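You operate a simulated robot arm through the tools that you are given. There is no shell and no other tool. Be economical: measure what you need, move in short steps, check, and stop when the job is done.

You are at the controls of a simulated two-armed robot. One attempt, no reset.

Task
Clamp the green block, lock the teal lever, then stand the red pin in the teal socket.
Fine: free the lever first; hold the blue plate down to open the clamp. Set down upright: what you pick out. Where these are worked on the way, their far stop is far enough and under half their travel is too little: teal lever.
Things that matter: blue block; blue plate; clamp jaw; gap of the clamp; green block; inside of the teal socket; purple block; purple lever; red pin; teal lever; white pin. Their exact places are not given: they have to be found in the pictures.

Only the result counts: the job must be done as asked and must still hold three seconds after the hand-in. Knocking over, shifting, dropping, spilling or breaking anything else fails it.

Robot
Two 7-joint arms with two-finger parallel grippers on one trunk, on a base that drives. Base frame: it is fixed to the floor where the robot stands at the start and does not move with it; the origin is under the middle of the robot, x ahead of it, y to its left, z up. Lengths are in m, angles in degrees, forces in N, time in s.
The left shoulder is at the start at [0.07, 0.163, 1.145], the right one opposite. With the tool pointing down near the work surface each hand reaches from about 0.36 to 0.88 m from the robot's upright axis, wherever it stands, measured 20 degrees to its own side. Places, roughly: blue plate [0.5, 0.7, 0.8]; clamp jaw [0.5, 0.4, 0.8]; gap of the clamp [0.5, 0.4, 0.8]; inside of the teal socket [0.4, 0.2, 0.7]; purple lever [0.8, 0.8, 0.8]; teal lever [0.5, 0.2, 0.8]. Payload 3.43 kg a hand.
The tool frame of a hand sits at the grasp point between the pads (the TCP): z along the fingers, y along the line on which they close. The tips reach 0.034 m beyond it. The gripper opens to 0.128 m. The fingers are 0.024 m wide and 0.012 m thick; the gripper's body (0.048 by 0.13 m) begins 0.096 m behind the TCP.
Orientation is that of the tool frame in the base frame, as a unit quaternion [x, y, z, w]. With the fingers straight down and closing along the base's y, the tool's x points along the base's -x, its y along +y and its z along -z.

Tools
- The arms move only by the tool nudge_tool. It takes "left_rows", "right_rows" or both (then of equal length, played together; a hand with none holds still); each is a list of rows, each a list of 7 numbers: the shift along the tool's x, y, z in m, then the turn, a rotation vector about the tool's x, y, z in degrees, then the gripper command, from -1 (fully open) to 1 (shut), values between in proportion. In form: [[x, y, z, ax, ay, az, grip], ...]. A call has 1 to 20 rows; each row shifts and turns the commanded pose from where the row before left it, along the tool's axes as they then stand. Rows are played at 5 a second. More than 0.05 m and 8.6 degrees between two rows, or a gripper value outside its range, and nothing of the call is played. A pose out of reach is approached as far as the arm can. The call stops where the force on the tool passes 40 N (or 10 N more than at its start, if that is more) or the arm is blocked; 0.2 s more then pass. The fingers move at their own pace (about 0.153 m/s each) and stop on an object; they squeeze with about 25 N. The grip force told is the motor's: it shows also when the fingers shut on nothing. Time passes only in rows, and 0.2 s behind the last, so rows that do not move let the fingers close. The reply holds the time, the measured pose of the TCP, the force on the tool along the base axes, the opening and the grip force, in the units named above and with some noise, with the torque about the TCP (base axes, N m) and any sound that the robot's microphone picked up.
- Cameras (640 x 400 px; columns grow to the right, rows downward): "scene" is now at [0.121, 0.0394, 1.3613]; the picture's right is [0.49, -0.87, 0.00], its down [-0.60, -0.34, -0.73] and it looks along [0.63, 0.36, -0.69] (base axes); focal length 218 px, centre (320, 200). "left" rides on the left gripper at [0.076, 0.011, -0.16] in its tool frame; the picture's right is [-0.15, 0.99, 0.00], its down [-0.88, -0.13, -0.46] and it looks along [-0.45, -0.07, 0.89] (tool axes); focal length 234 px, centre (320, 200). "right" rides on the right gripper at [0.076, -0.011, -0.16] in its tool frame; the picture's right is [0.15, 0.99, 0.00], its down [-0.88, 0.13, -0.46] and it looks along [-0.45, 0.07, 0.89] (tool axes); focal length 234 px, centre (320, 200).
- camera(camera): a new picture of that camera. The clock stands still meanwhile.
- lift_body(by): slides the trunk up (or, below 0, down) by that many m; the arms and the scene camera ride with it, the base frame stays. It gives what a move gives, with no picture.
- base_move(legs): drives the robot by 1 to 6 legs, each [ahead, left, turn to the left] in m, m and degrees, along the robot's own axes; the way and the turn of a leg run together, so that a leg with both is an arc; at most 1.5 m and 180 degrees a leg. The arms and the cameras ride along, it lands a little off, and it stops where it bumps. It gives what a move gives.
- aim_head(pan, tilt): turns the head with the scene camera to pan (to the left, within 86 degrees either way) and tilt (down, from -29 to 69), counted from straight ahead of the robot. It gives what a move gives.
- point_at(camera, pixels): for up to 12 pixels [column, row] of the newest picture of that camera ("zoom" is the newest enlarged one), the place [x, y, z] in the base frame of the surface seen there, good to about 0.002 m. The clock stands still meanwhile.
- close_up(camera, box): a new picture of the part [left, top, right, bottom] of that camera's present view, enlarged. The clock stands still meanwhile.
- sign_off(): hands the job in; it is judged then, once.

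Work in short steps. Measure before you move; look again where a grasp or a placing could have gone wrong, and mend it. You have 80 turns and 70 pictures in all, those below and enlarged ones among them. Open the grippers and draw the arms clear of the work before you hand the job in, unless the task says otherwise; then end with one line.

The tools are called after "Emit:" by a JSON object that holds its "fn" and its "kwargs". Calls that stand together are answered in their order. nudge_tool: Moves the arms, as the interface text tells. Its arguments: {"type":"object","properties":{"left_rows":{"type":"array"},"right_rows":{"type":"array"}},"required":[]} The other tools are called the same way: lift_body (by) slides the trunk up or down; base_move (legs) drives the base; aim_head (pan, tilt) turns the head that bears the scene camera; camera (camera) takes a picture; point_at (camera, pixels) gives the place of the surface under pixels of a picture; close_up (camera, box) takes an enlarged picture of a part of a camera's view; sign_off () hands the job in.

At the start:

```text
clock: 0.0
left_ee_pos: [0.4045, 0.5126, 1.1353]
left_tool_rot: [-0.002, 1.0, 0.001, 0.0]
left_ft_force: [0.5, 0.2, 0.3]
left_moment: [0.02, -0.01, -0.02]
left_opening: 0.1281
left_finger_force: 0.1
right_ee_pos: [0.7104, 0.0014, 1.175]
right_tool_rot: [0.001, 1.0, 0.0, 0.0]
right_ft_force: [-1.0, 0.2, 0.5]
right_moment: [0.0, 0.02, 0.0]
right_opening: 0.128
right_finger_force: 0.0
trunk travel left (down, up): [-0.625, 0.315]
robot x, y, heading: [0.003, -0.0004, -0.0]
head pan, tilt: [29.4, 43.5]
```

scene: 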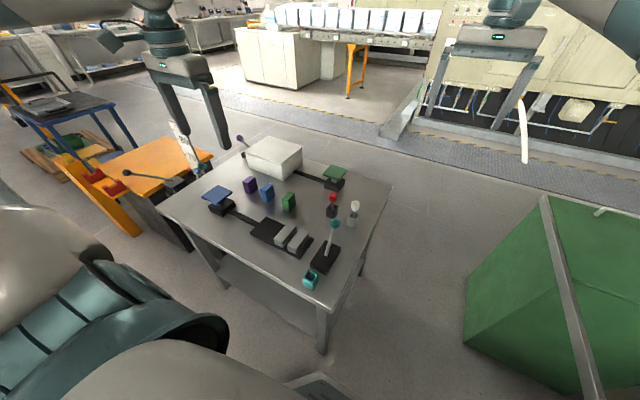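
right: 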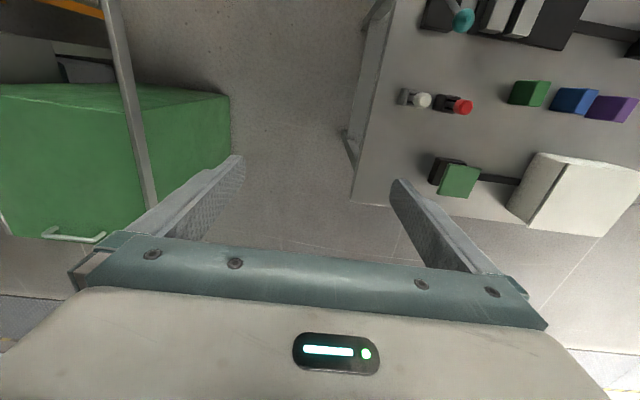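
left: 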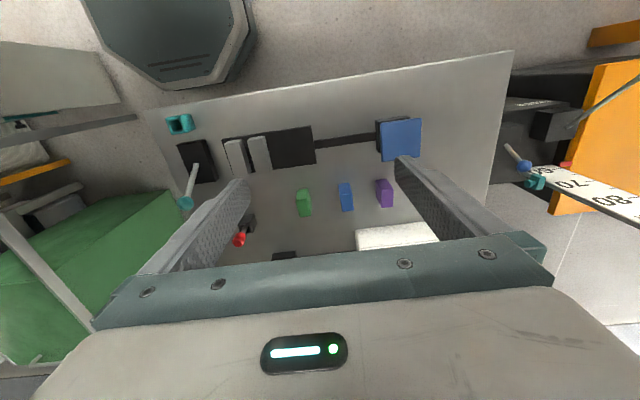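

The scene shows the table with clamp, blocks, pins, teal lever and socket around pixels (160-390, 130-310). I take an enlarged view to measure.

Emit:
{"fn": "close_up", "kwargs": {"camera": "scene", "box": [190, 170, 380, 300]}}

Emit:
{"fn": "close_up", "kwargs": {"camera": "left", "box": [140, 80, 460, 280]}}

```text
3.08 times, centred on (285, 235) of scene
```

zoom: 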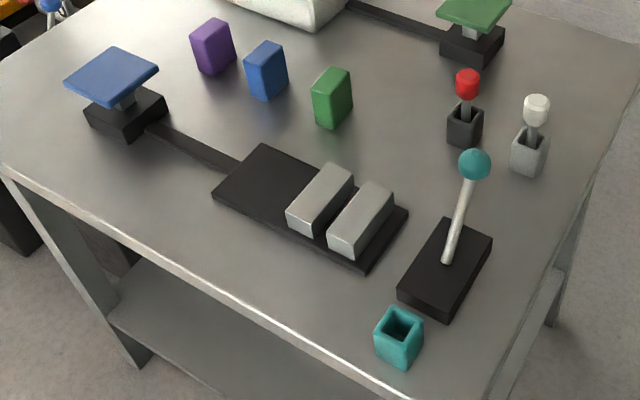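

```text
2.00 times, centred on (300, 180) of left
```

zoom: 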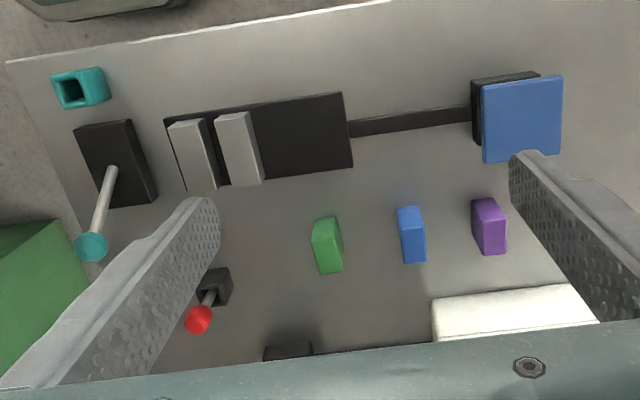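

The left zoom shows everything: teal socket (80,88), lever base (116,165), knob (91,246), jaws (195,155)/(240,148), plate (522,118), green block (325,235), red knob (198,320). I measure them.

Emit:
{"fn": "point_at", "kwargs": {"camera": "zoom", "pixels": [[70, 92], [92, 80], [80, 125], [128, 122], [152, 192], [110, 205], [91, 246], [110, 175], [192, 155], [240, 148], [482, 88], [562, 78]]}}

Emit:
{"fn": "point_at", "kwargs": {"camera": "zoom", "pixels": [[562, 152], [484, 162], [522, 118], [314, 224], [334, 219], [340, 240], [318, 250], [330, 262], [198, 320], [217, 272], [350, 166], [344, 94]]}}

Emit:
{"fn": "close_up", "kwargs": {"camera": "scene", "box": [250, 180, 370, 300]}}

```text
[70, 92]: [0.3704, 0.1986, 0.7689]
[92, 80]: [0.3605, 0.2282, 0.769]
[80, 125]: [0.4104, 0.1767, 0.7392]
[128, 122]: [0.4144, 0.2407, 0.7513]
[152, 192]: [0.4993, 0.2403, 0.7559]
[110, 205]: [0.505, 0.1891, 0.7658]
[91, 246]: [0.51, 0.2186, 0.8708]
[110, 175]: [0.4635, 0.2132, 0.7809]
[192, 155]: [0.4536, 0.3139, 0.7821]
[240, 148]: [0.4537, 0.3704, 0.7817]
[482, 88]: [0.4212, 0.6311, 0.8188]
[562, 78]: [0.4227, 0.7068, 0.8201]
```

```text
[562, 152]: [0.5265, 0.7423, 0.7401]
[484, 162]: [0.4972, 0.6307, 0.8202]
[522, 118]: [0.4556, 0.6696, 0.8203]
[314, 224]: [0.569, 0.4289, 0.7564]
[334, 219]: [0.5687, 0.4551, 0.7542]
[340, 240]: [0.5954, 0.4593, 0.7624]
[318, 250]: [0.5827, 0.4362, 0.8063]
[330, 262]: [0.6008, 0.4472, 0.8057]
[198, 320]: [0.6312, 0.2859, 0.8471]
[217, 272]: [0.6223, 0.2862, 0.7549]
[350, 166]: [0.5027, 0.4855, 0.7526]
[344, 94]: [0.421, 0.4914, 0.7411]
```

```text
3.33 times, centred on (310, 240) of scene
```

zoom: 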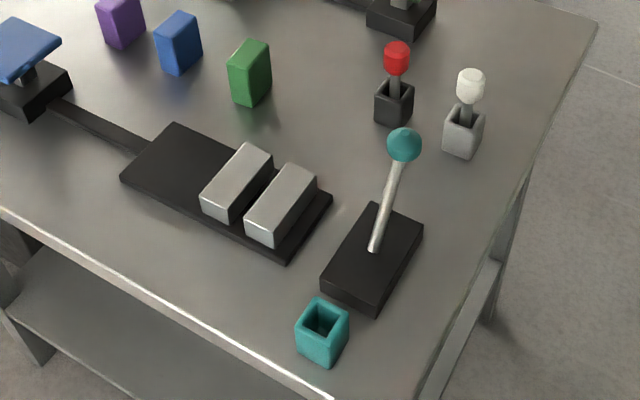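

Measured: socket ≈(0.365,0.213), lever pivot ≈(0.46,0.213) with the knob leaning to +x, jaws y≈0.314/0.370, plate ≈(0.457,0.669,0.82), green block ≈(0.58,0.445), red knob ≈(0.63,0.286,0.847). Driving left would bring all of it in reach of both hands, so I look to the left for obstacles.

Emit:
{"fn": "aim_head", "kwargs": {"pan": 70, "tilt": 45}}

Emit:
{"fn": "camera", "kwargs": {"camera": "scene"}}

```text
clock: 1.1
left_ee_pos: [0.4031, 0.5115, 1.1351]
left_tool_rot: [-0.001, 1.0, 0.0, 0.0]
left_ft_force: [-0.1, 0.2, 0.1]
left_moment: [-0.03, 0.0, 0.0]
left_opening: 0.1281
left_finger_force: 0.1
right_ee_pos: [0.7107, 0.0019, 1.1738]
right_tool_rot: [0.0, 1.0, 0.0, 0.0]
right_ft_force: [-0.1, -0.7, -0.1]
right_moment: [-0.02, 0.0, -0.01]
right_opening: 0.1277
right_finger_force: 0.0
trunk travel left (down, up): [-0.625, 0.315]
robot x, y, heading: [-0.0016, 0.0026, -0.1]
head pan, tilt: [70.0, 45.0]
```

```text
63 pictures are left
```

scene: 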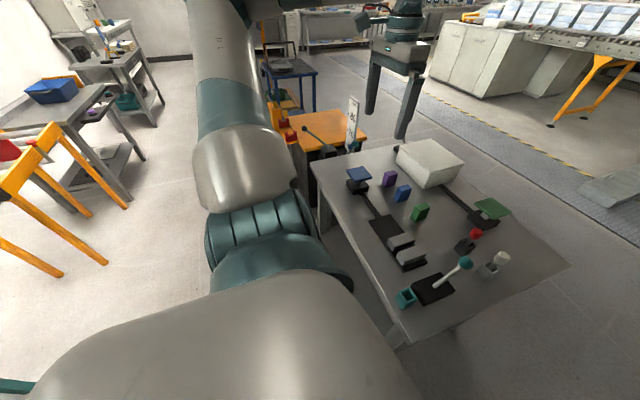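

The floor left of the robot looks free up to the orange table at (300,150). I measure its near parts and the table's front edge.

Emit:
{"fn": "point_at", "kwargs": {"camera": "scene", "pixels": [[285, 145], [300, 150], [312, 165], [325, 200], [360, 262], [100, 262], [125, 207], [60, 275], [345, 245], [290, 135]]}}

```text
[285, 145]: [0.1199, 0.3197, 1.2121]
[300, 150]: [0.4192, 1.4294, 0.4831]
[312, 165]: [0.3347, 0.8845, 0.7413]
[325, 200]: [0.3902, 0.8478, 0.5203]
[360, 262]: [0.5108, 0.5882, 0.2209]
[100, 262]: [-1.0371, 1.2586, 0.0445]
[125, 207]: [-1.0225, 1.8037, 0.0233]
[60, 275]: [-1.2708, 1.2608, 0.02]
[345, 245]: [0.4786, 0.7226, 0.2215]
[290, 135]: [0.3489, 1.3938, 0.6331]
```

The way is free (orange table begins at y≈1.4), so I drive 0.42 m left.

Emit:
{"fn": "base_move", "kwargs": {"legs": [[0, 0.42, 0]]}}

Emit:
{"fn": "aim_head", "kwargs": {"pan": 0, "tilt": 55}}

Emit:
{"fn": "camera", "kwargs": {"camera": "scene"}}

```text
clock: 3.6
left_ee_pos: [0.4033, 0.9304, 1.1355]
left_tool_rot: [0.0, 1.0, 0.001, -0.001]
left_ft_force: [-0.6, -0.3, -0.4]
left_moment: [-0.02, 0.02, 0.01]
left_opening: 0.128
left_finger_force: 0.2
right_ee_pos: [0.7109, 0.4203, 1.1753]
right_tool_rot: [-0.001, 1.0, 0.0, 0.0]
right_ft_force: [0.3, 0.0, 0.0]
right_moment: [-0.02, -0.02, 0.04]
right_opening: 0.1278
right_finger_force: 0.1
trunk travel left (down, up): [-0.625, 0.315]
robot x, y, heading: [-0.0002, 0.4188, -0.2]
head pan, tilt: [70.0, 45.0]
```

```text
clock: 5.1
left_ee_pos: [0.4031, 0.9308, 1.1351]
left_tool_rot: [-0.001, 1.0, 0.0, 0.0]
left_ft_force: [-0.2, -0.3, 0.1]
left_moment: [0.0, 0.01, -0.01]
left_opening: 0.1277
left_finger_force: 0.1
right_ee_pos: [0.7098, 0.4207, 1.1738]
right_tool_rot: [0.001, 1.0, -0.001, 0.0]
right_ft_force: [0.0, 0.0, 0.6]
right_moment: [0.0, 0.0, 0.03]
right_opening: 0.1284
right_finger_force: 0.1
trunk travel left (down, up): [-0.625, 0.315]
robot x, y, heading: [-0.0011, 0.4185, 0.3]
head pan, tilt: [0.0, 55.0]
```

```text
62 pictures are left
```

scene: 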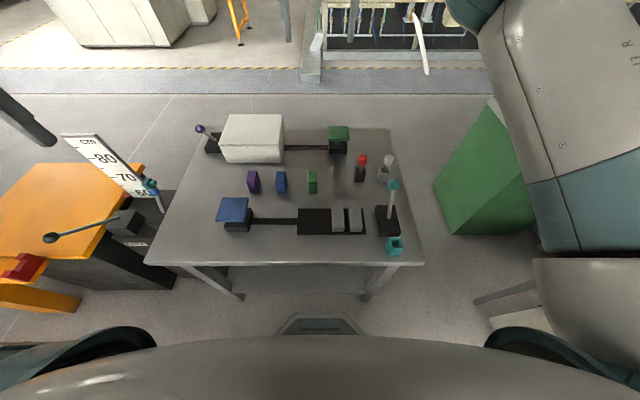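

Good overview; I zoom on the work area (210-420, 130-260).

Emit:
{"fn": "close_up", "kwargs": {"camera": "scene", "box": [290, 140, 420, 260]}}

Emit:
{"fn": "point_at", "kwargs": {"camera": "zoom", "pixels": [[320, 200], [10, 20]]}}

```text
3.33 times, centred on (355, 200) of scene
```

zoom: 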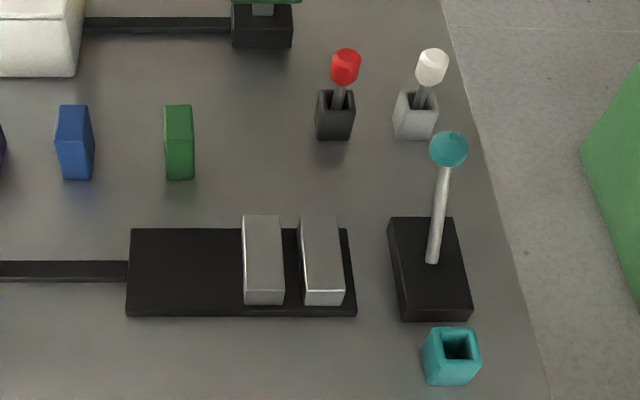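

```text
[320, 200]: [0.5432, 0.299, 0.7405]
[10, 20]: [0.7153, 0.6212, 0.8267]
```

Measuring key points: jaws (243-283, 216-305; 300-343), block (165-195,105-180), red pin (345,67) in holder (335,115), lever (448,150), socket rim (450,345).

Emit:
{"fn": "point_at", "kwargs": {"camera": "zoom", "pixels": [[245, 218], [277, 218], [303, 218], [335, 218], [247, 288], [281, 290], [306, 290], [340, 290], [168, 108], [190, 108], [169, 138], [191, 138]]}}

Emit:
{"fn": "point_at", "kwargs": {"camera": "zoom", "pixels": [[345, 78], [345, 52], [340, 100], [319, 92], [354, 94], [319, 110], [352, 110], [448, 140], [448, 155], [434, 258], [427, 333], [472, 331]]}}

Emit:
{"fn": "point_at", "kwargs": {"camera": "zoom", "pixels": [[430, 361], [478, 359], [455, 345], [440, 195], [394, 219], [452, 219], [405, 298], [468, 298], [180, 120], [290, 250], [291, 270], [291, 240]]}}

```text
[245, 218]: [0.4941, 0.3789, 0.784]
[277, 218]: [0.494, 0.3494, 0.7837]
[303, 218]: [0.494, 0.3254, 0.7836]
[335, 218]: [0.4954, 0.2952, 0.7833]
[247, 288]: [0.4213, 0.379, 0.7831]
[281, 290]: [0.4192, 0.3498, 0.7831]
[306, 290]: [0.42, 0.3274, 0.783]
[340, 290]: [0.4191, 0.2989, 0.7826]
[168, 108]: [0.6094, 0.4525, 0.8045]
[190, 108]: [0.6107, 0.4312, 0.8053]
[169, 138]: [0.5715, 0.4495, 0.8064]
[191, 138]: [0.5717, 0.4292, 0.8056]
```

```text
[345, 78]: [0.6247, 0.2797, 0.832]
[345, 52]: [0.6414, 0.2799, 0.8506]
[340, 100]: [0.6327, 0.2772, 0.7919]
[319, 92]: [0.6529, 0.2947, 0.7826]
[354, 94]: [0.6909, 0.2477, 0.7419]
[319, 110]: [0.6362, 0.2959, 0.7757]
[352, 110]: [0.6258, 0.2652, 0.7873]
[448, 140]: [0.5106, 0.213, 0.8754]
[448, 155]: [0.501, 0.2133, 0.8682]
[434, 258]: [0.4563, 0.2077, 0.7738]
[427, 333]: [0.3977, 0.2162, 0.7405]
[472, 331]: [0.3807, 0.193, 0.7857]
```

```text
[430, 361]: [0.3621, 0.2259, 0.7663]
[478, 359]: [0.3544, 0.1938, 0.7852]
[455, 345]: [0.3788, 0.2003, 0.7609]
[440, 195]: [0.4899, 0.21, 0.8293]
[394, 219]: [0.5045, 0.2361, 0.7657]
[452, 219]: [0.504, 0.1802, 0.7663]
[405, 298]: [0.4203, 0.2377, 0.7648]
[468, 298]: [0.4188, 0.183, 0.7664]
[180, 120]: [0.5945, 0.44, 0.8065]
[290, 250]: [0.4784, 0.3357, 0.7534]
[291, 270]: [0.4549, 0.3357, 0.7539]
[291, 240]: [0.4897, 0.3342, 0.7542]
```

Jaws: gap y 0.327–0.349 at x≈0.457, jaw tops 0.784, clamp floor 0.754; green block centre (0.590,0.440), top 0.806; lever knob ≈(0.51,0.213,0.865) leaning +x. First I free the lever: shut the right hand and bring it to the +x side of the knob at (0.558,0.213).

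Emit:
{"fn": "nudge_tool", "kwargs": {"right_rows": [[0.019, -0.026, 0.022, 0, 0, 0, 1], [0.019, -0.026, 0.022, 0, 0, 0, 1], [0.019, -0.026, 0.022, 0, 0, 0, 1], [0.019, -0.026, 0.022, 0, 0, 0, 1], [0.019, -0.026, 0.022, 0, 0, 0, 1], [0.019, -0.026, 0.022, 0, 0, 0, 1], [0.019, -0.026, 0.022, 0, 0, 0, 1], [0.019, -0.026, 0.022, 0, 0, 0, 1]], "left_rows": [[-0.007, -0.032, 0, 0, 0, 0, 1], [-0.007, -0.032, 0, 0, 0, 0, 1], [-0.007, -0.032, 0, 0, 0, 0, 1], [-0.007, -0.032, 0, 0, 0, 0, 1], [-0.007, -0.032, 0, 0, 0, 0, 1], [-0.007, -0.032, 0, 0, 0, 0, 1], [-0.007, -0.032, 0, 0, 0, 0, 1], [-0.007, -0.032, 0, 0, 0, 0, 1]]}}

```text
clock: 6.9
left_ee_pos: [0.4592, 0.6693, 1.1357]
left_tool_rot: [-0.001, 1.0, 0.002, 0.0]
left_ft_force: [-0.3, 0.5, -0.8]
left_moment: [0.03, 0.01, -0.01]
left_opening: 0.0
left_finger_force: 25.1
right_ee_pos: [0.558, 0.2092, 0.9997]
right_tool_rot: [0.0, 1.0, 0.001, 0.001]
right_ft_force: [0.1, -0.6, -0.3]
right_moment: [0.06, 0.0, 0.04]
right_opening: 0.0
right_finger_force: 25.1
trunk travel left (down, up): [-0.625, 0.315]
robot x, y, heading: [0.0, 0.4191, -0.1]
head pan, tilt: [0.0, 55.0]
```

Right hand is at (0.558,0.209,1.0). I lower it to z≈0.872 beside the knob (0.033 clear), then check by picture.

Emit:
{"fn": "nudge_tool", "kwargs": {"right_rows": [[0, 0.001, 0.043, 0, 0, 0, 1], [0, 0.001, 0.043, 0, 0, 0, 1], [0, 0.001, 0.042, 0, 0, 0, 1]]}}

Emit:
{"fn": "close_up", "kwargs": {"camera": "scene", "box": [290, 140, 420, 260]}}

Emit:
{"fn": "camera", "kwargs": {"camera": "right"}}

```text
clock: 7.7
left_ee_pos: [0.4591, 0.673, 1.1333]
left_tool_rot: [-0.001, 1.0, 0.0, 0.0]
left_ft_force: [0.4, 0.2, 0.4]
left_moment: [-0.04, 0.0, -0.03]
left_opening: 0.0
left_finger_force: 25.1
right_ee_pos: [0.5588, 0.2129, 0.8719]
right_tool_rot: [0.001, 1.0, 0.0, 0.0]
right_ft_force: [0.2, 0.4, -0.6]
right_moment: [-0.01, 0.02, 0.01]
right_opening: 0.0
right_finger_force: 25.2
trunk travel left (down, up): [-0.625, 0.315]
robot x, y, heading: [0.006, 0.4185, 0.1]
head pan, tilt: [0.0, 55.0]
```

```text
3.33 times, centred on (355, 200) of scene
```

zoom: 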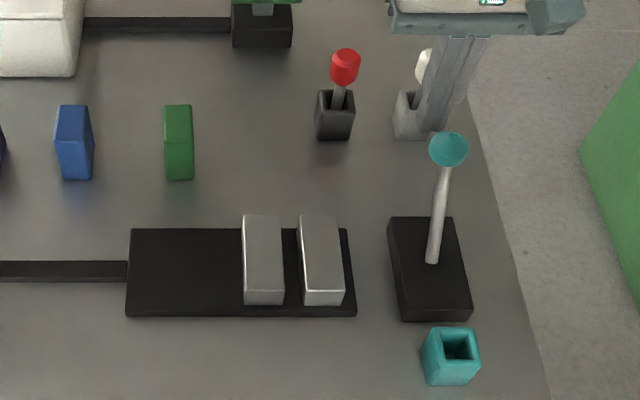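

```text
59 pictures are left
```

right: 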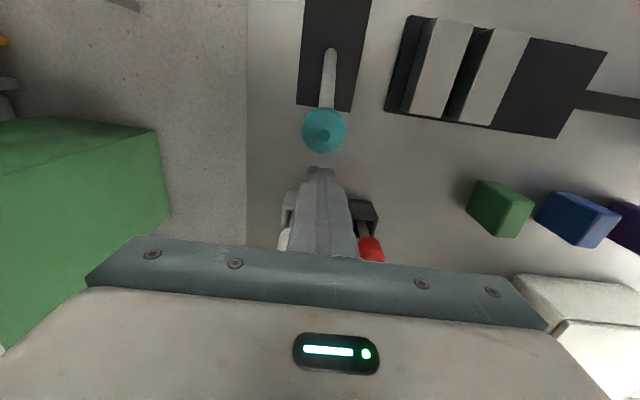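

The closed fingers stand in line behind the knob. I push toward -x in small steps.

Emit:
{"fn": "nudge_tool", "kwargs": {"right_rows": [[0.01, 0, 0, 0, 0, 0, 1], [0.01, 0, 0, 0, 0, 0, 1], [0.01, 0, 0, 0, 0, 0, 1], [0.01, 0, 0, 0, 0, 0, 1], [0.01, 0, 0, 0, 0, 0, 1], [0.01, 0, 0, 0, 0, 0, 1], [0.01, 0, 0, 0, 0, 0, 1], [0.01, 0, 0, 0, 0, 0, 1]]}}

Emit:
{"fn": "close_up", "kwargs": {"camera": "scene", "box": [290, 140, 420, 260]}}

```text
clock: 9.5
left_ee_pos: [0.4594, 0.6725, 1.1343]
left_tool_rot: [-0.001, 1.0, 0.0, 0.0]
left_ft_force: [0.3, 0.1, -0.9]
left_moment: [0.04, 0.02, 0.0]
left_opening: 0.0001
left_finger_force: 25.2
right_ee_pos: [0.478, 0.2162, 0.8718]
right_tool_rot: [0.001, 1.0, 0.0, 0.001]
right_ft_force: [-0.1, 0.0, -0.6]
right_moment: [0.04, -0.02, -0.02]
right_opening: 0.0
right_finger_force: 25.3
trunk travel left (down, up): [-0.625, 0.315]
robot x, y, heading: [-0.0051, 0.4186, -0.3]
head pan, tilt: [0.0, 55.0]
```

```text
3.33 times, centred on (355, 200) of scene
```

zoom: 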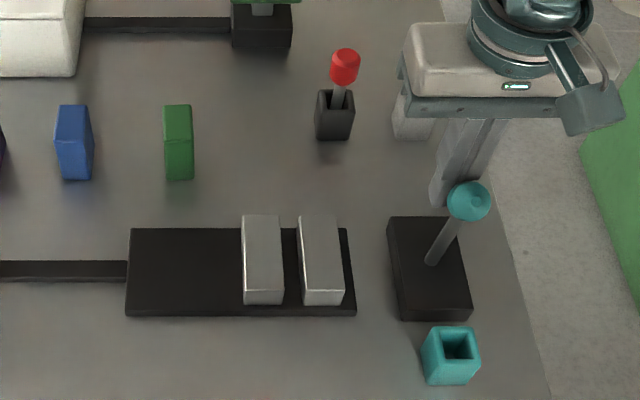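

The knob went to (470,200) in the zoom; it also seems to lean to -y. I measure it.

Emit:
{"fn": "point_at", "kwargs": {"camera": "zoom", "pixels": [[468, 195], [475, 205], [450, 235], [430, 262], [440, 185]]}}

Emit:
{"fn": "camera", "kwargs": {"camera": "right"}}

```text
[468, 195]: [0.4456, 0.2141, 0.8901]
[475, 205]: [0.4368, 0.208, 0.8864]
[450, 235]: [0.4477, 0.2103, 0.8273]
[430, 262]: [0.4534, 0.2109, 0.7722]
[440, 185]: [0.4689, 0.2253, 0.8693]
```

```text
57 pictures are left
```

right: 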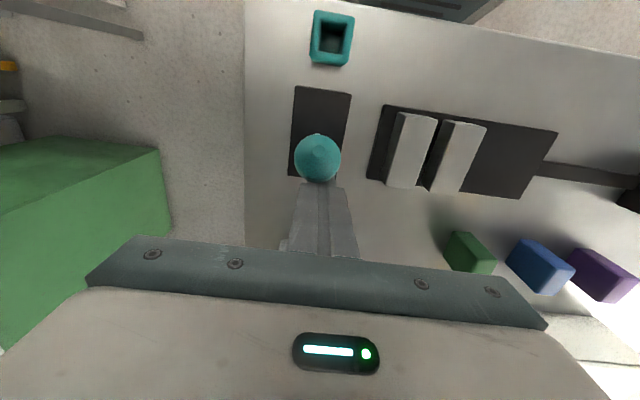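

It is still centred (y≈0.213), just about upright now. I keep pushing toward the far stop.

Emit:
{"fn": "nudge_tool", "kwargs": {"right_rows": [[0.01, 0, 0, 0, 0, 0, 1], [0.01, 0, 0, 0, 0, 0, 1], [0.01, 0, 0, 0, 0, 0, 1], [0.01, 0, 0, 0, 0, 0, 1], [0.008, 0, 0, 0, 0, 0, 1], [0.008, 0, 0, 0, 0, 0, 1]]}}

Emit:
{"fn": "close_up", "kwargs": {"camera": "scene", "box": [290, 140, 420, 260]}}

Emit:
{"fn": "point_at", "kwargs": {"camera": "zoom", "pixels": [[434, 258], [475, 260]]}}

```text
clock: 10.9
left_ee_pos: [0.4603, 0.6738, 1.1342]
left_tool_rot: [-0.002, 1.0, 0.0, 0.0]
left_ft_force: [-0.1, -0.1, 1.1]
left_moment: [0.03, -0.05, 0.01]
left_opening: 0.0
left_finger_force: 25.0
right_ee_pos: [0.4343, 0.2157, 0.8744]
right_tool_rot: [0.004, 1.0, 0.002, 0.011]
right_ft_force: [17.7, 3.3, -1.9]
right_moment: [0.13, -0.69, 0.04]
right_opening: 0.0
right_finger_force: 25.2
trunk travel left (down, up): [-0.625, 0.315]
robot x, y, heading: [0.0, 0.4201, -0.0]
head pan, tilt: [0.0, 55.0]
stopped in row 6 (right hand): the force on the tool passed its limit (the readings are from after the stop); the commanded pose is now the measured one
```

```text
3.33 times, centred on (355, 200) of scene
```

zoom: 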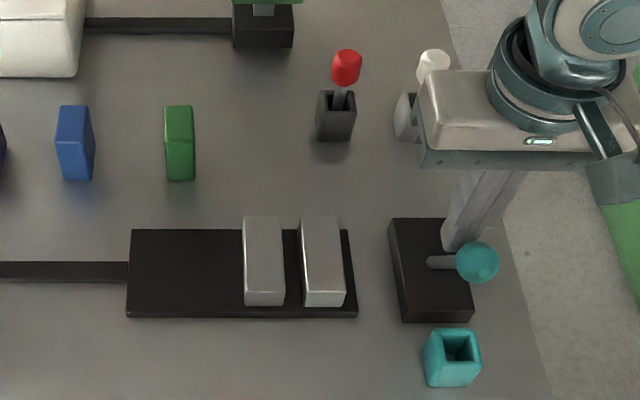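

```text
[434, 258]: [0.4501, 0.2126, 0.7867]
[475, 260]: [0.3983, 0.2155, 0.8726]
```

The lever is at its other stop (knob x≈0.398, force rise on contact), so it is free. I back the right hand off, straighten it, rise and go over the green block half-open, while the left goes down above the plate.

Emit:
{"fn": "nudge_tool", "kwargs": {"right_rows": [[-0.03, 0, 0, 0.23, 1.26, -0.46, 1], [0, 0, -0.05, 0, 0, 0, 1], [0, 0, -0.05, 0, 0, 0, 1], [-0.021, 0.0373, 0, 0, 0, 0, 0.5], [-0.021, 0.0373, 0, 0, 0, 0, -0.1], [-0.021, 0.0373, 0, 0, 0, 0, -0.1], [-0.021, 0.0373, 0, 0, 0, 0, -0.1], [-0.021, 0.0373, 0, 0, 0, 0, -0.1], [-0.021, 0.0373, 0, 0, 0, 0, -0.1]], "left_rows": [[0, -0.003, 0.029, 0, 0, 0, 1], [0, 0, 0.029, 0, 0, 0, 1], [0, 0, 0.029, 0, 0, 0, 1], [0, 0, 0.029, 0, 0, 0, 1], [0, 0, 0.029, 0, 0, 0, 1], [0, 0, 0.029, 0, 0, 0, 1], [0, 0, 0.029, 0, 0, 0, 1], [0, 0, 0.029, 0, 0, 0, 1], [0, 0, 0.025, 0, 0, 0, 1]]}}

Emit:
{"fn": "camera", "kwargs": {"camera": "scene"}}

Emit:
{"fn": "camera", "kwargs": {"camera": "right"}}

```text
clock: 12.9
left_ee_pos: [0.4614, 0.6733, 0.8771]
left_tool_rot: [-0.002, 1.0, -0.001, 0.0]
left_ft_force: [-1.0, 0.6, -0.1]
left_moment: [-0.02, 0.04, 0.01]
left_opening: 0.0
left_finger_force: 24.8
right_ee_pos: [0.5906, 0.4408, 0.9724]
right_tool_rot: [0.0, 1.0, -0.002, -0.003]
right_ft_force: [0.3, -0.1, -0.3]
right_moment: [-0.04, 0.02, -0.01]
right_opening: 0.0703
right_finger_force: 0.1
trunk travel left (down, up): [-0.625, 0.315]
robot x, y, heading: [0.0039, 0.4164, 0.2]
head pan, tilt: [0.0, 55.0]
```

```text
55 pictures are left
```

scene: 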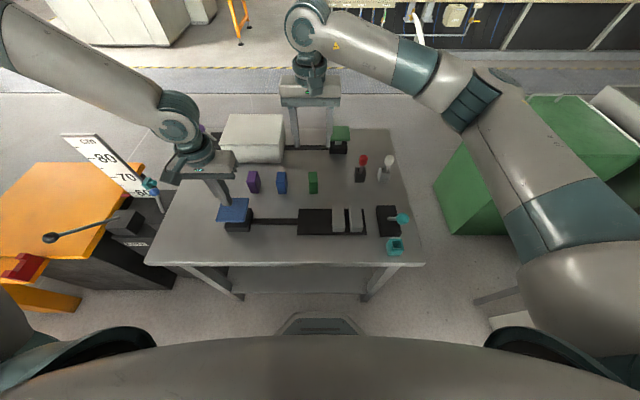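

```text
54 pictures are left
```

right: 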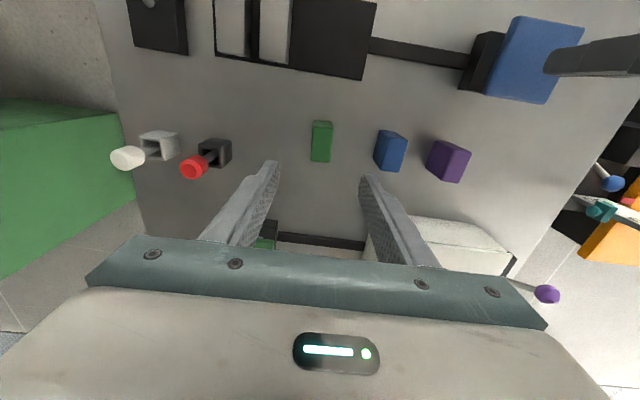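

Both hands are where wanted; block is between the fingers. I lower the right hand to TCP z≈0.811 and grip the block's upper part.

Emit:
{"fn": "nudge_tool", "kwargs": {"right_rows": [[0, 0, 0.04, 0, 0, 0, -0.1], [0, 0, 0.04, 0, 0, 0, -0.1], [0, 0, 0.04, 0, 0, 0, -0.1], [0, 0, 0.041, 0, 0, 0, -0.1]]}}

Emit:
{"fn": "camera", "kwargs": {"camera": "right"}}

```text
clock: 13.9
left_ee_pos: [0.4602, 0.6712, 0.8771]
left_tool_rot: [0.0, 1.0, 0.0, 0.0]
left_ft_force: [0.4, 0.0, -0.2]
left_moment: [0.01, 0.02, 0.02]
left_opening: 0.0
left_finger_force: 24.7
right_ee_pos: [0.588, 0.4364, 0.8097]
right_tool_rot: [0.0, 1.0, -0.001, -0.004]
right_ft_force: [0.1, 0.4, -0.8]
right_moment: [-0.01, -0.01, 0.01]
right_opening: 0.0704
right_finger_force: 0.1
trunk travel left (down, up): [-0.625, 0.315]
robot x, y, heading: [0.0009, 0.4191, 0.1]
head pan, tilt: [0.0, 55.0]
```

```text
53 pictures are left
```

right: 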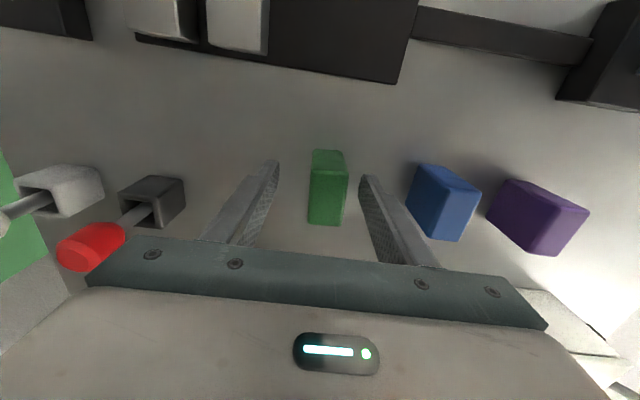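

Block sits a few mm toward +y of centre; I shift 0.003 and close.

Emit:
{"fn": "nudge_tool", "kwargs": {"right_rows": [[-0.001, 0.003, 0, 0, 0, 0, 0.2], [0, 0, 0, 0, 0, 0, 0.5], [0, 0, 0, 0, 0, 0, 1], [0, 0, 0, 0, 0, 0, 1], [0, 0, 0, 0, 0, 0, 1]]}}

Emit:
{"fn": "camera", "kwargs": {"camera": "right"}}

```text
clock: 15.1
left_ee_pos: [0.4598, 0.6722, 0.878]
left_tool_rot: [-0.001, 1.0, 0.0, 0.0]
left_ft_force: [-0.1, 0.2, 0.3]
left_moment: [0.01, 0.0, -0.04]
left_opening: 0.0001
left_finger_force: 25.1
right_ee_pos: [0.5866, 0.441, 0.8099]
right_tool_rot: [-0.001, 1.0, 0.0, -0.003]
right_ft_force: [0.8, -0.5, 0.5]
right_moment: [-0.01, 0.01, 0.0]
right_opening: 0.0294
right_finger_force: 24.8
trunk travel left (down, up): [-0.625, 0.315]
robot x, y, heading: [0.0018, 0.4166, 0.1]
head pan, tilt: [0.0, 55.0]
```

```text
52 pictures are left
```

right: 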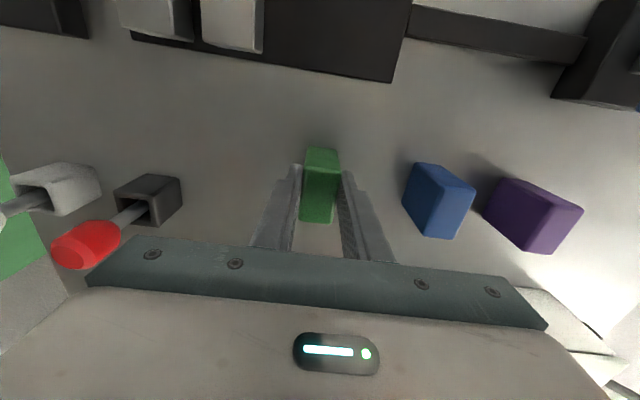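

Gripped at 0.029 width. I lift the block 0.06 m and press the blue plate down with the left hand in small steps.

Emit:
{"fn": "nudge_tool", "kwargs": {"right_rows": [[0, 0, -0.01, 0, 0, 0, 1], [0, 0, -0.01, 0, 0, 0, 1], [0, 0, -0.01, 0, 0, 0, 1], [0, 0, -0.01, 0, 0, 0, 1], [0, 0, -0.01, 0, 0, 0, 1], [0, 0, -0.01, 0, 0, 0, 1], [0, 0, -0.01, 0, 0, 0, 1]], "left_rows": [[0, 0, 0.008, 0, 0, 0, 1], [0, 0, 0.008, 0, 0, 0, 1], [0, 0, 0.008, 0, 0, 0, 1], [0, 0, 0.004, 0, 0, 0, 1], [0, 0, 0.004, 0, 0, 0, 1], [0, 0, 0.004, 0, 0, 0, 1], [0, 0, 0.004, 0, 0, 0, 1]]}}

Emit:
{"fn": "close_up", "kwargs": {"camera": "scene", "box": [210, 130, 420, 260]}}

```text
clock: 16.7
left_ee_pos: [0.4581, 0.6705, 0.8379]
left_tool_rot: [-0.002, 1.0, 0.0, 0.0]
left_ft_force: [-0.8, 4.7, 5.7]
left_moment: [0.11, -0.01, 0.02]
left_opening: 0.0001
left_finger_force: 25.5
right_ee_pos: [0.5876, 0.441, 0.8813]
right_tool_rot: [-0.001, 1.0, -0.001, -0.002]
right_ft_force: [0.3, -0.4, -0.3]
right_moment: [0.03, 0.01, 0.01]
right_opening: 0.0292
right_finger_force: 24.8
trunk travel left (down, up): [-0.625, 0.315]
robot x, y, heading: [0.0004, 0.4158, 0.1]
head pan, tilt: [0.0, 55.0]
```

```text
3.05 times, centred on (315, 195) of scene
```

zoom: 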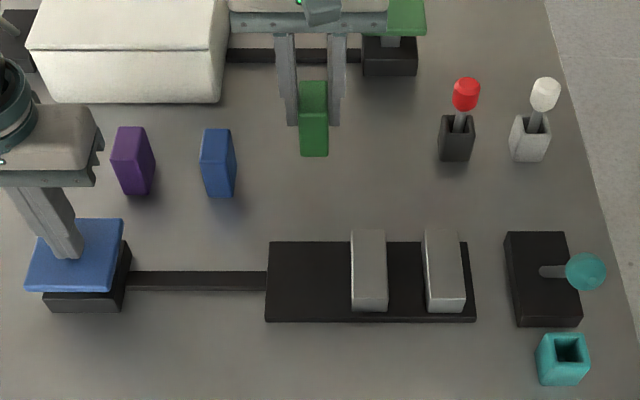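

The plate yields (5.7 N) and the left jaw has moved left. I press on to find the bottom.

Emit:
{"fn": "nudge_tool", "kwargs": {"left_rows": [[0, 0, 0.003, 0, 0, 0, 1], [0, 0, 0.003, 0, 0, 0, 1], [0, 0, 0.003, 0, 0, 0, 1], [0, 0, 0.003, 0, 0, 0, 1]]}}

Emit:
{"fn": "close_up", "kwargs": {"camera": "scene", "box": [210, 130, 420, 260]}}

Emit:
{"fn": "point_at", "kwargs": {"camera": "zoom", "pixels": [[355, 236], [384, 236], [352, 303], [386, 303], [428, 236], [458, 236], [430, 305], [464, 305], [100, 250], [405, 270]]}}

```text
clock: 17.7
left_ee_pos: [0.459, 0.6699, 0.8248]
left_tool_rot: [-0.002, 1.0, 0.001, 0.0]
left_ft_force: [-1.5, 0.1, 6.2]
left_moment: [0.06, 0.06, 0.04]
left_opening: 0.0001
left_finger_force: 25.0
right_ee_pos: [0.5871, 0.4403, 0.882]
right_tool_rot: [0.0, 1.0, -0.001, -0.003]
right_ft_force: [0.1, -0.8, -1.2]
right_moment: [0.0, -0.02, 0.0]
right_opening: 0.0294
right_finger_force: 25.1
trunk travel left (down, up): [-0.625, 0.315]
robot x, y, heading: [-0.0007, 0.4173, 0.2]
head pan, tilt: [0.0, 55.0]
```

```text
3.05 times, centred on (315, 195) of scene
```

zoom: 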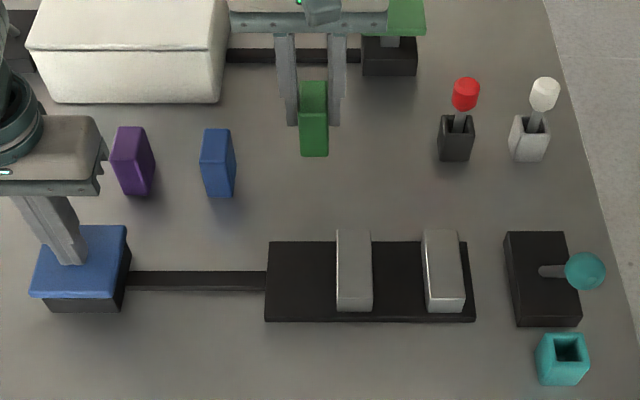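

```text
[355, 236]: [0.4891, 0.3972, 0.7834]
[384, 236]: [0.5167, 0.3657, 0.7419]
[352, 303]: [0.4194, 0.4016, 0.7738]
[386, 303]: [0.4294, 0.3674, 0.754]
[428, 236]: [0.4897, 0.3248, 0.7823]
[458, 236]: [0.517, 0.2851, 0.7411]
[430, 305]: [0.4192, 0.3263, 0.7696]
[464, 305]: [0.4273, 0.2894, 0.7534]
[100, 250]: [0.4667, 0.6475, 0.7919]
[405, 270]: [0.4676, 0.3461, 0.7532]
```

Plate is down to z≈0.792 and the gap is now y 0.328–0.381 (left jaw edge 372 px, right 423 px). I hold the plate and bring the block over the gap at (0.455,0.348).

Emit:
{"fn": "nudge_tool", "kwargs": {"right_rows": [[0.0165, -0.0116, -0.002, 0, 0, 0, 1], [0.0165, -0.0116, 0, 0, 0, 0, 1], [0.0165, -0.0116, 0, 0, 0, 0, 1], [0.0165, -0.0116, 0, 0, 0, 0, 1], [0.0165, -0.0116, 0, 0, 0, 0, 1], [0.0165, -0.0116, 0, 0, 0, 0, 1], [0.0165, -0.0116, 0, 0, 0, 0, 1], [0.0165, -0.0116, 0, 0, 0, 0, 1]]}}

Emit:
{"fn": "close_up", "kwargs": {"camera": "scene", "box": [280, 160, 400, 260]}}

Emit:
{"fn": "camera", "kwargs": {"camera": "right"}}

```text
clock: 19.5
left_ee_pos: [0.4579, 0.6703, 0.8268]
left_tool_rot: [0.0, 1.0, 0.0, 0.001]
left_ft_force: [-1.4, -2.1, 6.6]
left_moment: [-0.04, 0.11, -0.05]
left_opening: 0.0
left_finger_force: 24.8
right_ee_pos: [0.4553, 0.3489, 0.8842]
right_tool_rot: [0.0, 1.0, 0.0, -0.003]
right_ft_force: [-0.1, -0.5, -1.3]
right_moment: [0.02, 0.01, -0.02]
right_opening: 0.0291
right_finger_force: 24.3
trunk travel left (down, up): [-0.625, 0.315]
robot x, y, heading: [0.0037, 0.4175, 0.1]
head pan, tilt: [0.0, 55.0]
```

```text
4.00 times, centred on (340, 210) of scene
```

zoom: 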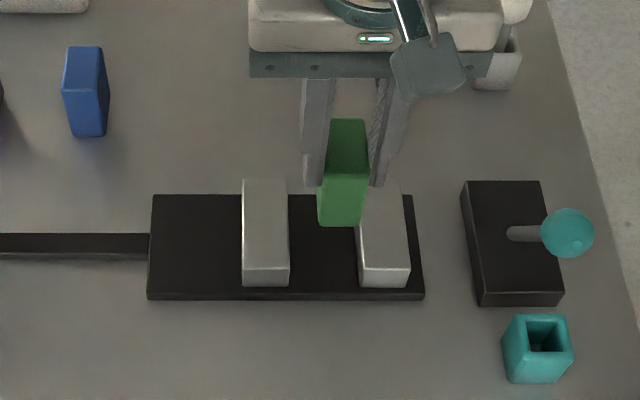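

```text
48 pictures are left
```

right: 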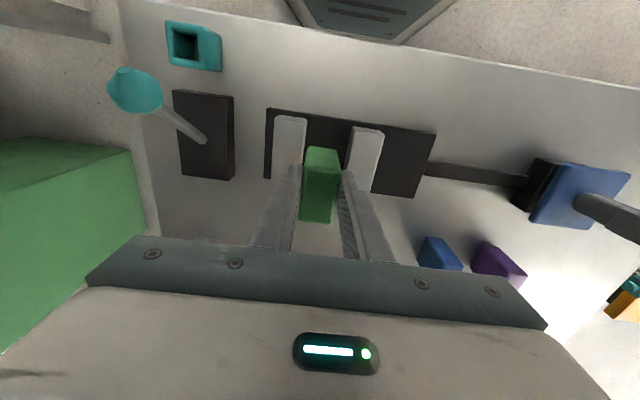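

I measure the block's front-face edges (320-365 x) and jaw edges to be sure of its offset.

Emit:
{"fn": "point_at", "kwargs": {"camera": "zoom", "pixels": [[322, 185], [362, 190], [320, 218], [358, 220], [345, 150], [286, 240], [364, 240], [340, 122], [340, 165]]}}

```text
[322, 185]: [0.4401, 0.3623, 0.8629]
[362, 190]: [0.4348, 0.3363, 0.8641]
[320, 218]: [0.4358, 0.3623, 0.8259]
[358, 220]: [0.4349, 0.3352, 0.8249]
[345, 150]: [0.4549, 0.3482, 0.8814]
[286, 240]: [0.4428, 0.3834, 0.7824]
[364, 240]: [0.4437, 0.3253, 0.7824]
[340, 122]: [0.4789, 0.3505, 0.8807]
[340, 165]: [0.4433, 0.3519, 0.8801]
```

Block spans y 0.335–0.3625, inside the gap 0.327–0.383, x centre 0.457. I lower it ~0.06, slow at the end.

Emit:
{"fn": "nudge_tool", "kwargs": {"right_rows": [[0, 0, 0.015, 0, 0, 0, 1], [0, 0, 0.015, 0, 0, 0, 1], [0, 0, 0.015, 0, 0, 0, 1], [0, 0, 0.008, 0, 0, 0, 1], [0, 0, 0.003, 0, 0, 0, 1], [0, 0, 0.002, 0, 0, 0, 1]]}}

Emit:
{"fn": "close_up", "kwargs": {"camera": "scene", "box": [280, 160, 400, 260]}}

Emit:
{"fn": "point_at", "kwargs": {"camera": "zoom", "pixels": [[340, 200], [322, 240], [355, 240], [345, 180]]}}

```text
clock: 20.9
left_ee_pos: [0.46, 0.6709, 0.8264]
left_tool_rot: [-0.001, 1.0, 0.0, -0.001]
left_ft_force: [-2.1, -1.7, 5.7]
left_moment: [-0.03, 0.05, -0.02]
left_opening: 0.0
left_finger_force: 25.0
right_ee_pos: [0.4549, 0.3483, 0.8262]
right_tool_rot: [-0.001, 1.0, -0.001, -0.002]
right_ft_force: [0.4, -0.9, -1.3]
right_moment: [0.02, 0.02, -0.01]
right_opening: 0.0294
right_finger_force: 24.8
trunk travel left (down, up): [-0.625, 0.315]
robot x, y, heading: [0.0001, 0.4206, -0.3]
head pan, tilt: [0.0, 55.0]
```

```text
4.00 times, centred on (340, 210) of scene
```

zoom: 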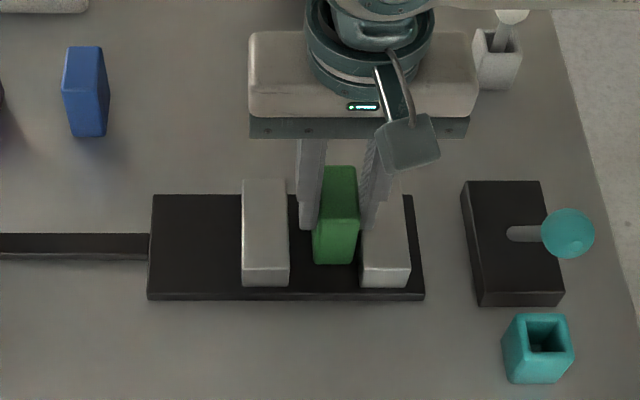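

```text
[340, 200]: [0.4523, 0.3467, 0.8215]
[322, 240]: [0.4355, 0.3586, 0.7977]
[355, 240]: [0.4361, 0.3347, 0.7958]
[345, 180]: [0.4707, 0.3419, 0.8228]
```

Block top at 0.822, so ~2 mm above the clamp floor. I ease it down 1 mm at a time, watching the force.

Emit:
{"fn": "nudge_tool", "kwargs": {"right_rows": [[0, 0, 0.001, 0, 0, 0, 1], [0, 0, 0.001, 0, 0, 0, 1], [0, 0, 0, 0, 0, 0, 1]]}}

```text
clock: 21.7
left_ee_pos: [0.4591, 0.6705, 0.8259]
left_tool_rot: [-0.002, 1.0, 0.0, 0.0]
left_ft_force: [-2.1, -2.1, 5.4]
left_moment: [-0.09, 0.06, 0.02]
left_opening: 0.0
left_finger_force: 25.8
right_ee_pos: [0.4545, 0.3484, 0.825]
right_tool_rot: [0.0, 1.0, 0.0, -0.003]
right_ft_force: [0.4, 0.2, -1.9]
right_moment: [0.01, 0.01, -0.01]
right_opening: 0.0293
right_finger_force: 24.7
trunk travel left (down, up): [-0.625, 0.315]
robot x, y, heading: [0.0027, 0.4197, 0.2]
head pan, tilt: [0.0, 55.0]
```

No contact yet (fz still about the block's weight); another 1–2 mm.

Emit:
{"fn": "nudge_tool", "kwargs": {"right_rows": [[0, 0, 0.001, 0, 0, 0, 1], [0, 0, 0.001, 0, 0, 0, 1], [0, 0, 0, 0, 0, 0, 1]]}}

```text
clock: 22.5
left_ee_pos: [0.4594, 0.6706, 0.8254]
left_tool_rot: [-0.002, 1.0, 0.001, 0.0]
left_ft_force: [-2.2, -0.7, 6.0]
left_moment: [-0.08, 0.07, 0.06]
left_opening: 0.0002
left_finger_force: 24.9
right_ee_pos: [0.454, 0.3491, 0.8231]
right_tool_rot: [-0.002, 1.0, -0.001, -0.002]
right_ft_force: [-0.4, 0.1, -0.9]
right_moment: [-0.01, 0.0, 0.0]
right_opening: 0.0293
right_finger_force: 25.5
trunk travel left (down, up): [-0.625, 0.315]
robot x, y, heading: [-0.0002, 0.4205, 0.0]
head pan, tilt: [0.0, 55.0]
```

Near contact. I slide the block 5 mm toward the fixed right jaw and lower 1.5 mm more.

Emit:
{"fn": "nudge_tool", "kwargs": {"right_rows": [[0, -0.0025, -0.001, 0, 0, 0, 1], [0, -0.0025, 0, 0, 0, 0, 1], [0, 0, 0.001, 0, 0, 0, 1], [0, 0, 0.001, 0, 0, 0, 1], [0, 0, 0.0005, 0, 0, 0, 1], [0, 0, 0, 0, 0, 0, 1]]}}

Emit:
{"fn": "close_up", "kwargs": {"camera": "scene", "box": [310, 190, 370, 240]}}

```text
clock: 23.9
left_ee_pos: [0.4585, 0.6713, 0.8267]
left_tool_rot: [-0.001, 1.0, 0.0, 0.001]
left_ft_force: [-0.2, -3.3, 5.7]
left_moment: [-0.09, 0.05, 0.04]
left_opening: 0.0
left_finger_force: 24.9
right_ee_pos: [0.456, 0.3437, 0.822]
right_tool_rot: [-0.001, 1.0, 0.0, -0.002]
right_ft_force: [-2.8, 8.9, 1.8]
right_moment: [0.38, 0.09, -0.07]
right_opening: 0.0295
right_finger_force: 25.1
trunk travel left (down, up): [-0.625, 0.315]
robot x, y, heading: [-0.0003, 0.4168, 0.2]
head pan, tilt: [0.0, 55.0]
```

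```text
8.00 times, centred on (340, 215) of scene
```

zoom: 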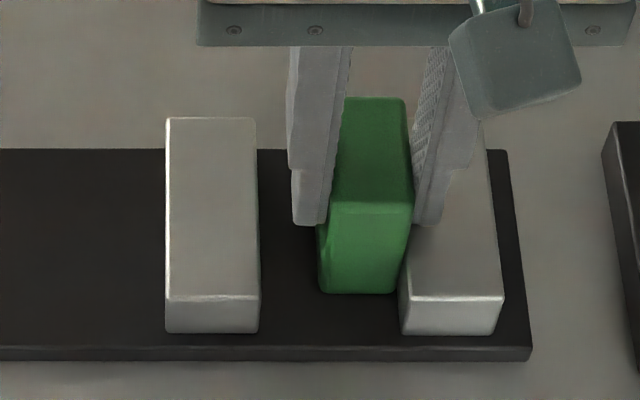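

The block touches the right jaw (8.9 N in +y) and the floor. Holding it upright, I let the plate up so the jaw closes on it.

Emit:
{"fn": "nudge_tool", "kwargs": {"left_rows": [[0, 0, -0.004, 0, 0, 0, 1], [0, 0, -0.004, 0, 0, 0, 1], [0, 0, -0.004, 0, 0, 0, 1], [0, 0, -0.004, 0, 0, 0, 1], [0, 0, -0.004, 0, 0, 0, 1], [0, 0, -0.005, 0, 0, 0, 1], [0, 0, -0.01, 0, 0, 0, 1], [0, 0, -0.02, 0, 0, 0, 1]]}}

Emit:
{"fn": "close_up", "kwargs": {"camera": "scene", "box": [310, 190, 370, 240]}}

```text
clock: 25.7
left_ee_pos: [0.458, 0.6711, 0.8811]
left_tool_rot: [-0.002, 1.0, -0.001, 0.0]
left_ft_force: [-0.6, 0.1, -0.2]
left_moment: [-0.01, 0.03, -0.02]
left_opening: 0.0001
left_finger_force: 25.0
right_ee_pos: [0.4552, 0.3447, 0.8224]
right_tool_rot: [-0.001, 1.0, 0.0, -0.003]
right_ft_force: [-2.4, 10.5, 0.8]
right_moment: [0.45, -0.05, 0.0]
right_opening: 0.0292
right_finger_force: 24.8
trunk travel left (down, up): [-0.625, 0.315]
robot x, y, heading: [0.0019, 0.4208, 0.1]
head pan, tilt: [0.0, 55.0]
```

```text
8.00 times, centred on (340, 215) of scene
```

zoom: 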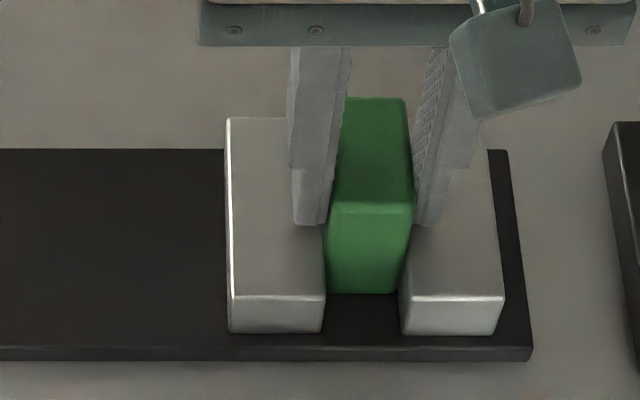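

The jaw has closed on the block. I open the right fingers moderately and rise straight up.

Emit:
{"fn": "nudge_tool", "kwargs": {"right_rows": [[0, 0, 0, 0, 0, 0, 0.3], [0, 0, 0, 0, 0, 0, 0.2], [0, 0, -0.02, 0, 0, 0, 0.2], [0, 0, -0.04, 0, 0, 0, 0.2], [0, 0, -0.04, 0, 0, 0, 0.2], [0, 0, -0.04, 0, 0, 0, 0.5], [0, 0, -0.02, 0, 0, 0, 1]]}}

Emit:
{"fn": "close_up", "kwargs": {"camera": "scene", "box": [290, 160, 410, 260]}}

Emit:
{"fn": "point_at", "kwargs": {"camera": "zoom", "pixels": [[320, 165], [305, 205], [335, 205], [540, 230], [545, 240], [490, 233]]}}

```text
clock: 27.3
left_ee_pos: [0.4605, 0.6685, 0.8798]
left_tool_rot: [-0.001, 1.0, 0.001, -0.001]
left_ft_force: [0.5, 0.6, -0.4]
left_moment: [0.0, 0.02, 0.04]
left_opening: 0.0001
left_finger_force: 24.5
right_ee_pos: [0.4577, 0.3441, 0.9812]
right_tool_rot: [0.0, 1.0, 0.0, -0.003]
right_ft_force: [0.6, 0.2, -0.1]
right_moment: [0.01, 0.01, -0.03]
right_opening: 0.0
right_finger_force: 25.1
trunk travel left (down, up): [-0.625, 0.315]
robot x, y, heading: [0.001, 0.4172, 0.1]
head pan, tilt: [0.0, 55.0]
```

```text
4.00 times, centred on (350, 210) of scene
```

zoom: 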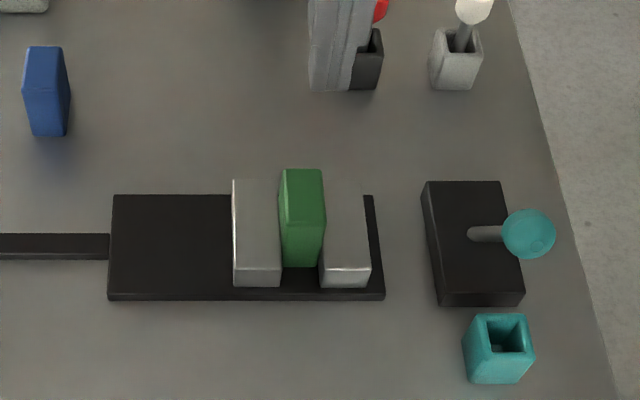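

```text
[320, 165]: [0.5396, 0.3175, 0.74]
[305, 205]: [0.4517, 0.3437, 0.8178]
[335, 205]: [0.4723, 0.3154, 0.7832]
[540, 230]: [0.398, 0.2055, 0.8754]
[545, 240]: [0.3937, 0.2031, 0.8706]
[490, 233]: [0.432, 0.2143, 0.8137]
```

Block stands clamped, top ≈0.818. Now lock the lever: the closed right hand goes to the -x side of the knob (knob x≈0.403) at (0.352,0.213) and down to z≈0.872, above the socket.

Emit:
{"fn": "nudge_tool", "kwargs": {"right_rows": [[0.0265, -0.0328, 0, 0, 0, 0, 1], [0.0265, -0.0328, 0, 0, 0, 0, 1], [0.0265, -0.0328, 0, 0, 0, 0, 1], [0.0265, -0.0328, 0, 0, 0, 0, 1], [0, 0, 0.036, 0, 0, 0, 1], [0, 0, 0.036, 0, 0, 0, 1], [0, 0, 0.036, 0, 0, 0, 1]]}}

Emit:
{"fn": "close_up", "kwargs": {"camera": "scene", "box": [290, 160, 440, 260]}}

Emit:
{"fn": "camera", "kwargs": {"camera": "right"}}

```text
clock: 28.9
left_ee_pos: [0.4597, 0.6692, 0.8817]
left_tool_rot: [-0.001, 1.0, 0.0, -0.001]
left_ft_force: [0.3, 0.0, 0.7]
left_moment: [-0.01, -0.01, 0.01]
left_opening: 0.0
left_finger_force: 25.0
right_ee_pos: [0.3783, 0.2157, 0.8773]
right_tool_rot: [-0.001, 1.0, 0.0, -0.004]
right_ft_force: [-2.3, 0.6, 1.1]
right_moment: [0.04, -0.29, 0.0]
right_opening: 0.0
right_finger_force: 25.6
right hand out of reach, approached as far as the arm can: row 4, 5, 6
trunk travel left (down, up): [-0.625, 0.315]
robot x, y, heading: [0.0012, 0.4206, -0.2]
head pan, tilt: [0.0, 55.0]
```

```text
4.00 times, centred on (365, 210) of scene
```

zoom: 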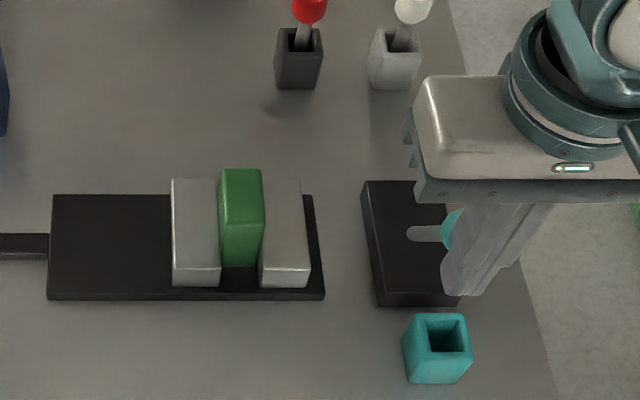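

```text
42 pictures are left
```

right: 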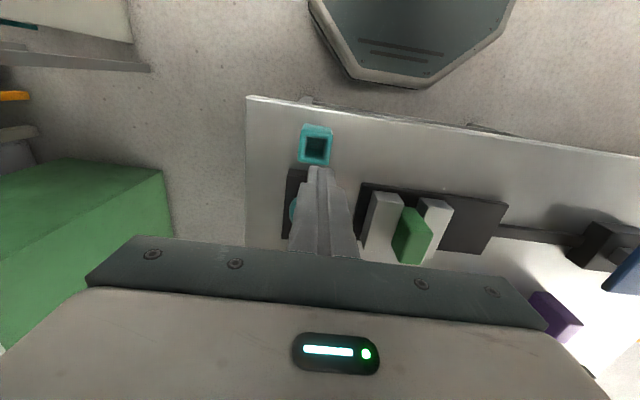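

Reach ended at x≈0.378, but the fingers are behind the knob (light contact -2.3 N). I push toward +x in small steps and read the pose.

Emit:
{"fn": "nudge_tool", "kwargs": {"right_rows": [[-0.01, 0, 0, 0, 0, 0, 1], [-0.01, 0, 0, 0, 0, 0, 1], [-0.01, 0, 0, 0, 0, 0, 1], [-0.01, 0, 0, 0, 0, 0, 1], [-0.01, 0, 0, 0, 0, 0, 1]]}}

Emit:
{"fn": "close_up", "kwargs": {"camera": "scene", "box": [290, 160, 440, 260]}}

```text
clock: 30.1
left_ee_pos: [0.4599, 0.6699, 0.8808]
left_tool_rot: [-0.001, 1.0, 0.001, -0.001]
left_ft_force: [0.4, 0.6, -1.0]
left_moment: [0.0, -0.02, -0.03]
left_opening: 0.0
left_finger_force: 25.3
right_ee_pos: [0.4305, 0.2146, 0.8784]
right_tool_rot: [-0.002, 1.0, -0.001, -0.003]
right_ft_force: [0.6, -0.8, 0.1]
right_moment: [0.01, 0.01, -0.02]
right_opening: 0.0
right_finger_force: 25.3
trunk travel left (down, up): [-0.625, 0.315]
robot x, y, heading: [0.0041, 0.4198, -0.0]
head pan, tilt: [0.0, 55.0]
```

```text
4.00 times, centred on (365, 210) of scene
```

zoom: 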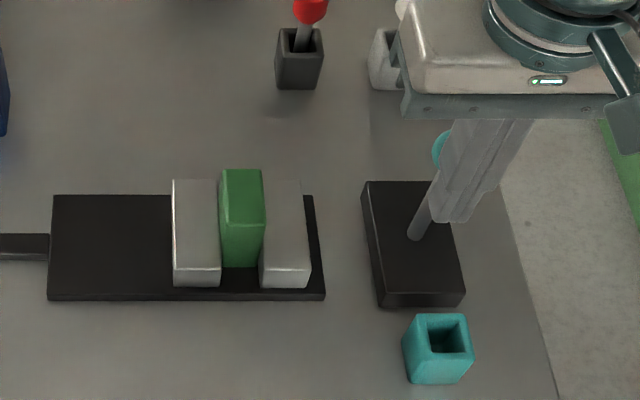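

The lever is following, now slightly past upright. I push on to its stop (expected TCP x≈0.487).

Emit:
{"fn": "nudge_tool", "kwargs": {"right_rows": [[-0.01, 0, 0, 0, 0, 0, 1], [-0.01, 0, 0, 0, 0, 0, 1], [-0.01, 0, 0, 0, 0, 0, 1], [-0.01, 0, 0, 0, 0, 0, 1], [-0.008, 0, 0, 0, 0, 0, 1], [-0.006, 0, 0, 0, 0, 0, 1], [-0.006, 0, 0, 0, 0, 0, 1]]}}

```text
clock: 31.7
left_ee_pos: [0.4583, 0.6703, 0.8811]
left_tool_rot: [-0.001, 1.0, 0.0, 0.001]
left_ft_force: [-0.3, -1.1, -0.5]
left_moment: [0.02, -0.01, 0.03]
left_opening: 0.0002
left_finger_force: 24.8
right_ee_pos: [0.4884, 0.2155, 0.8796]
right_tool_rot: [-0.001, 1.0, -0.001, -0.004]
right_ft_force: [-9.0, 0.3, -1.4]
right_moment: [-0.09, 0.18, -0.01]
right_opening: 0.0
right_finger_force: 25.1
trunk travel left (down, up): [-0.625, 0.315]
robot x, y, heading: [0.0029, 0.4204, 0.2]
head pan, tilt: [0.0, 55.0]
```

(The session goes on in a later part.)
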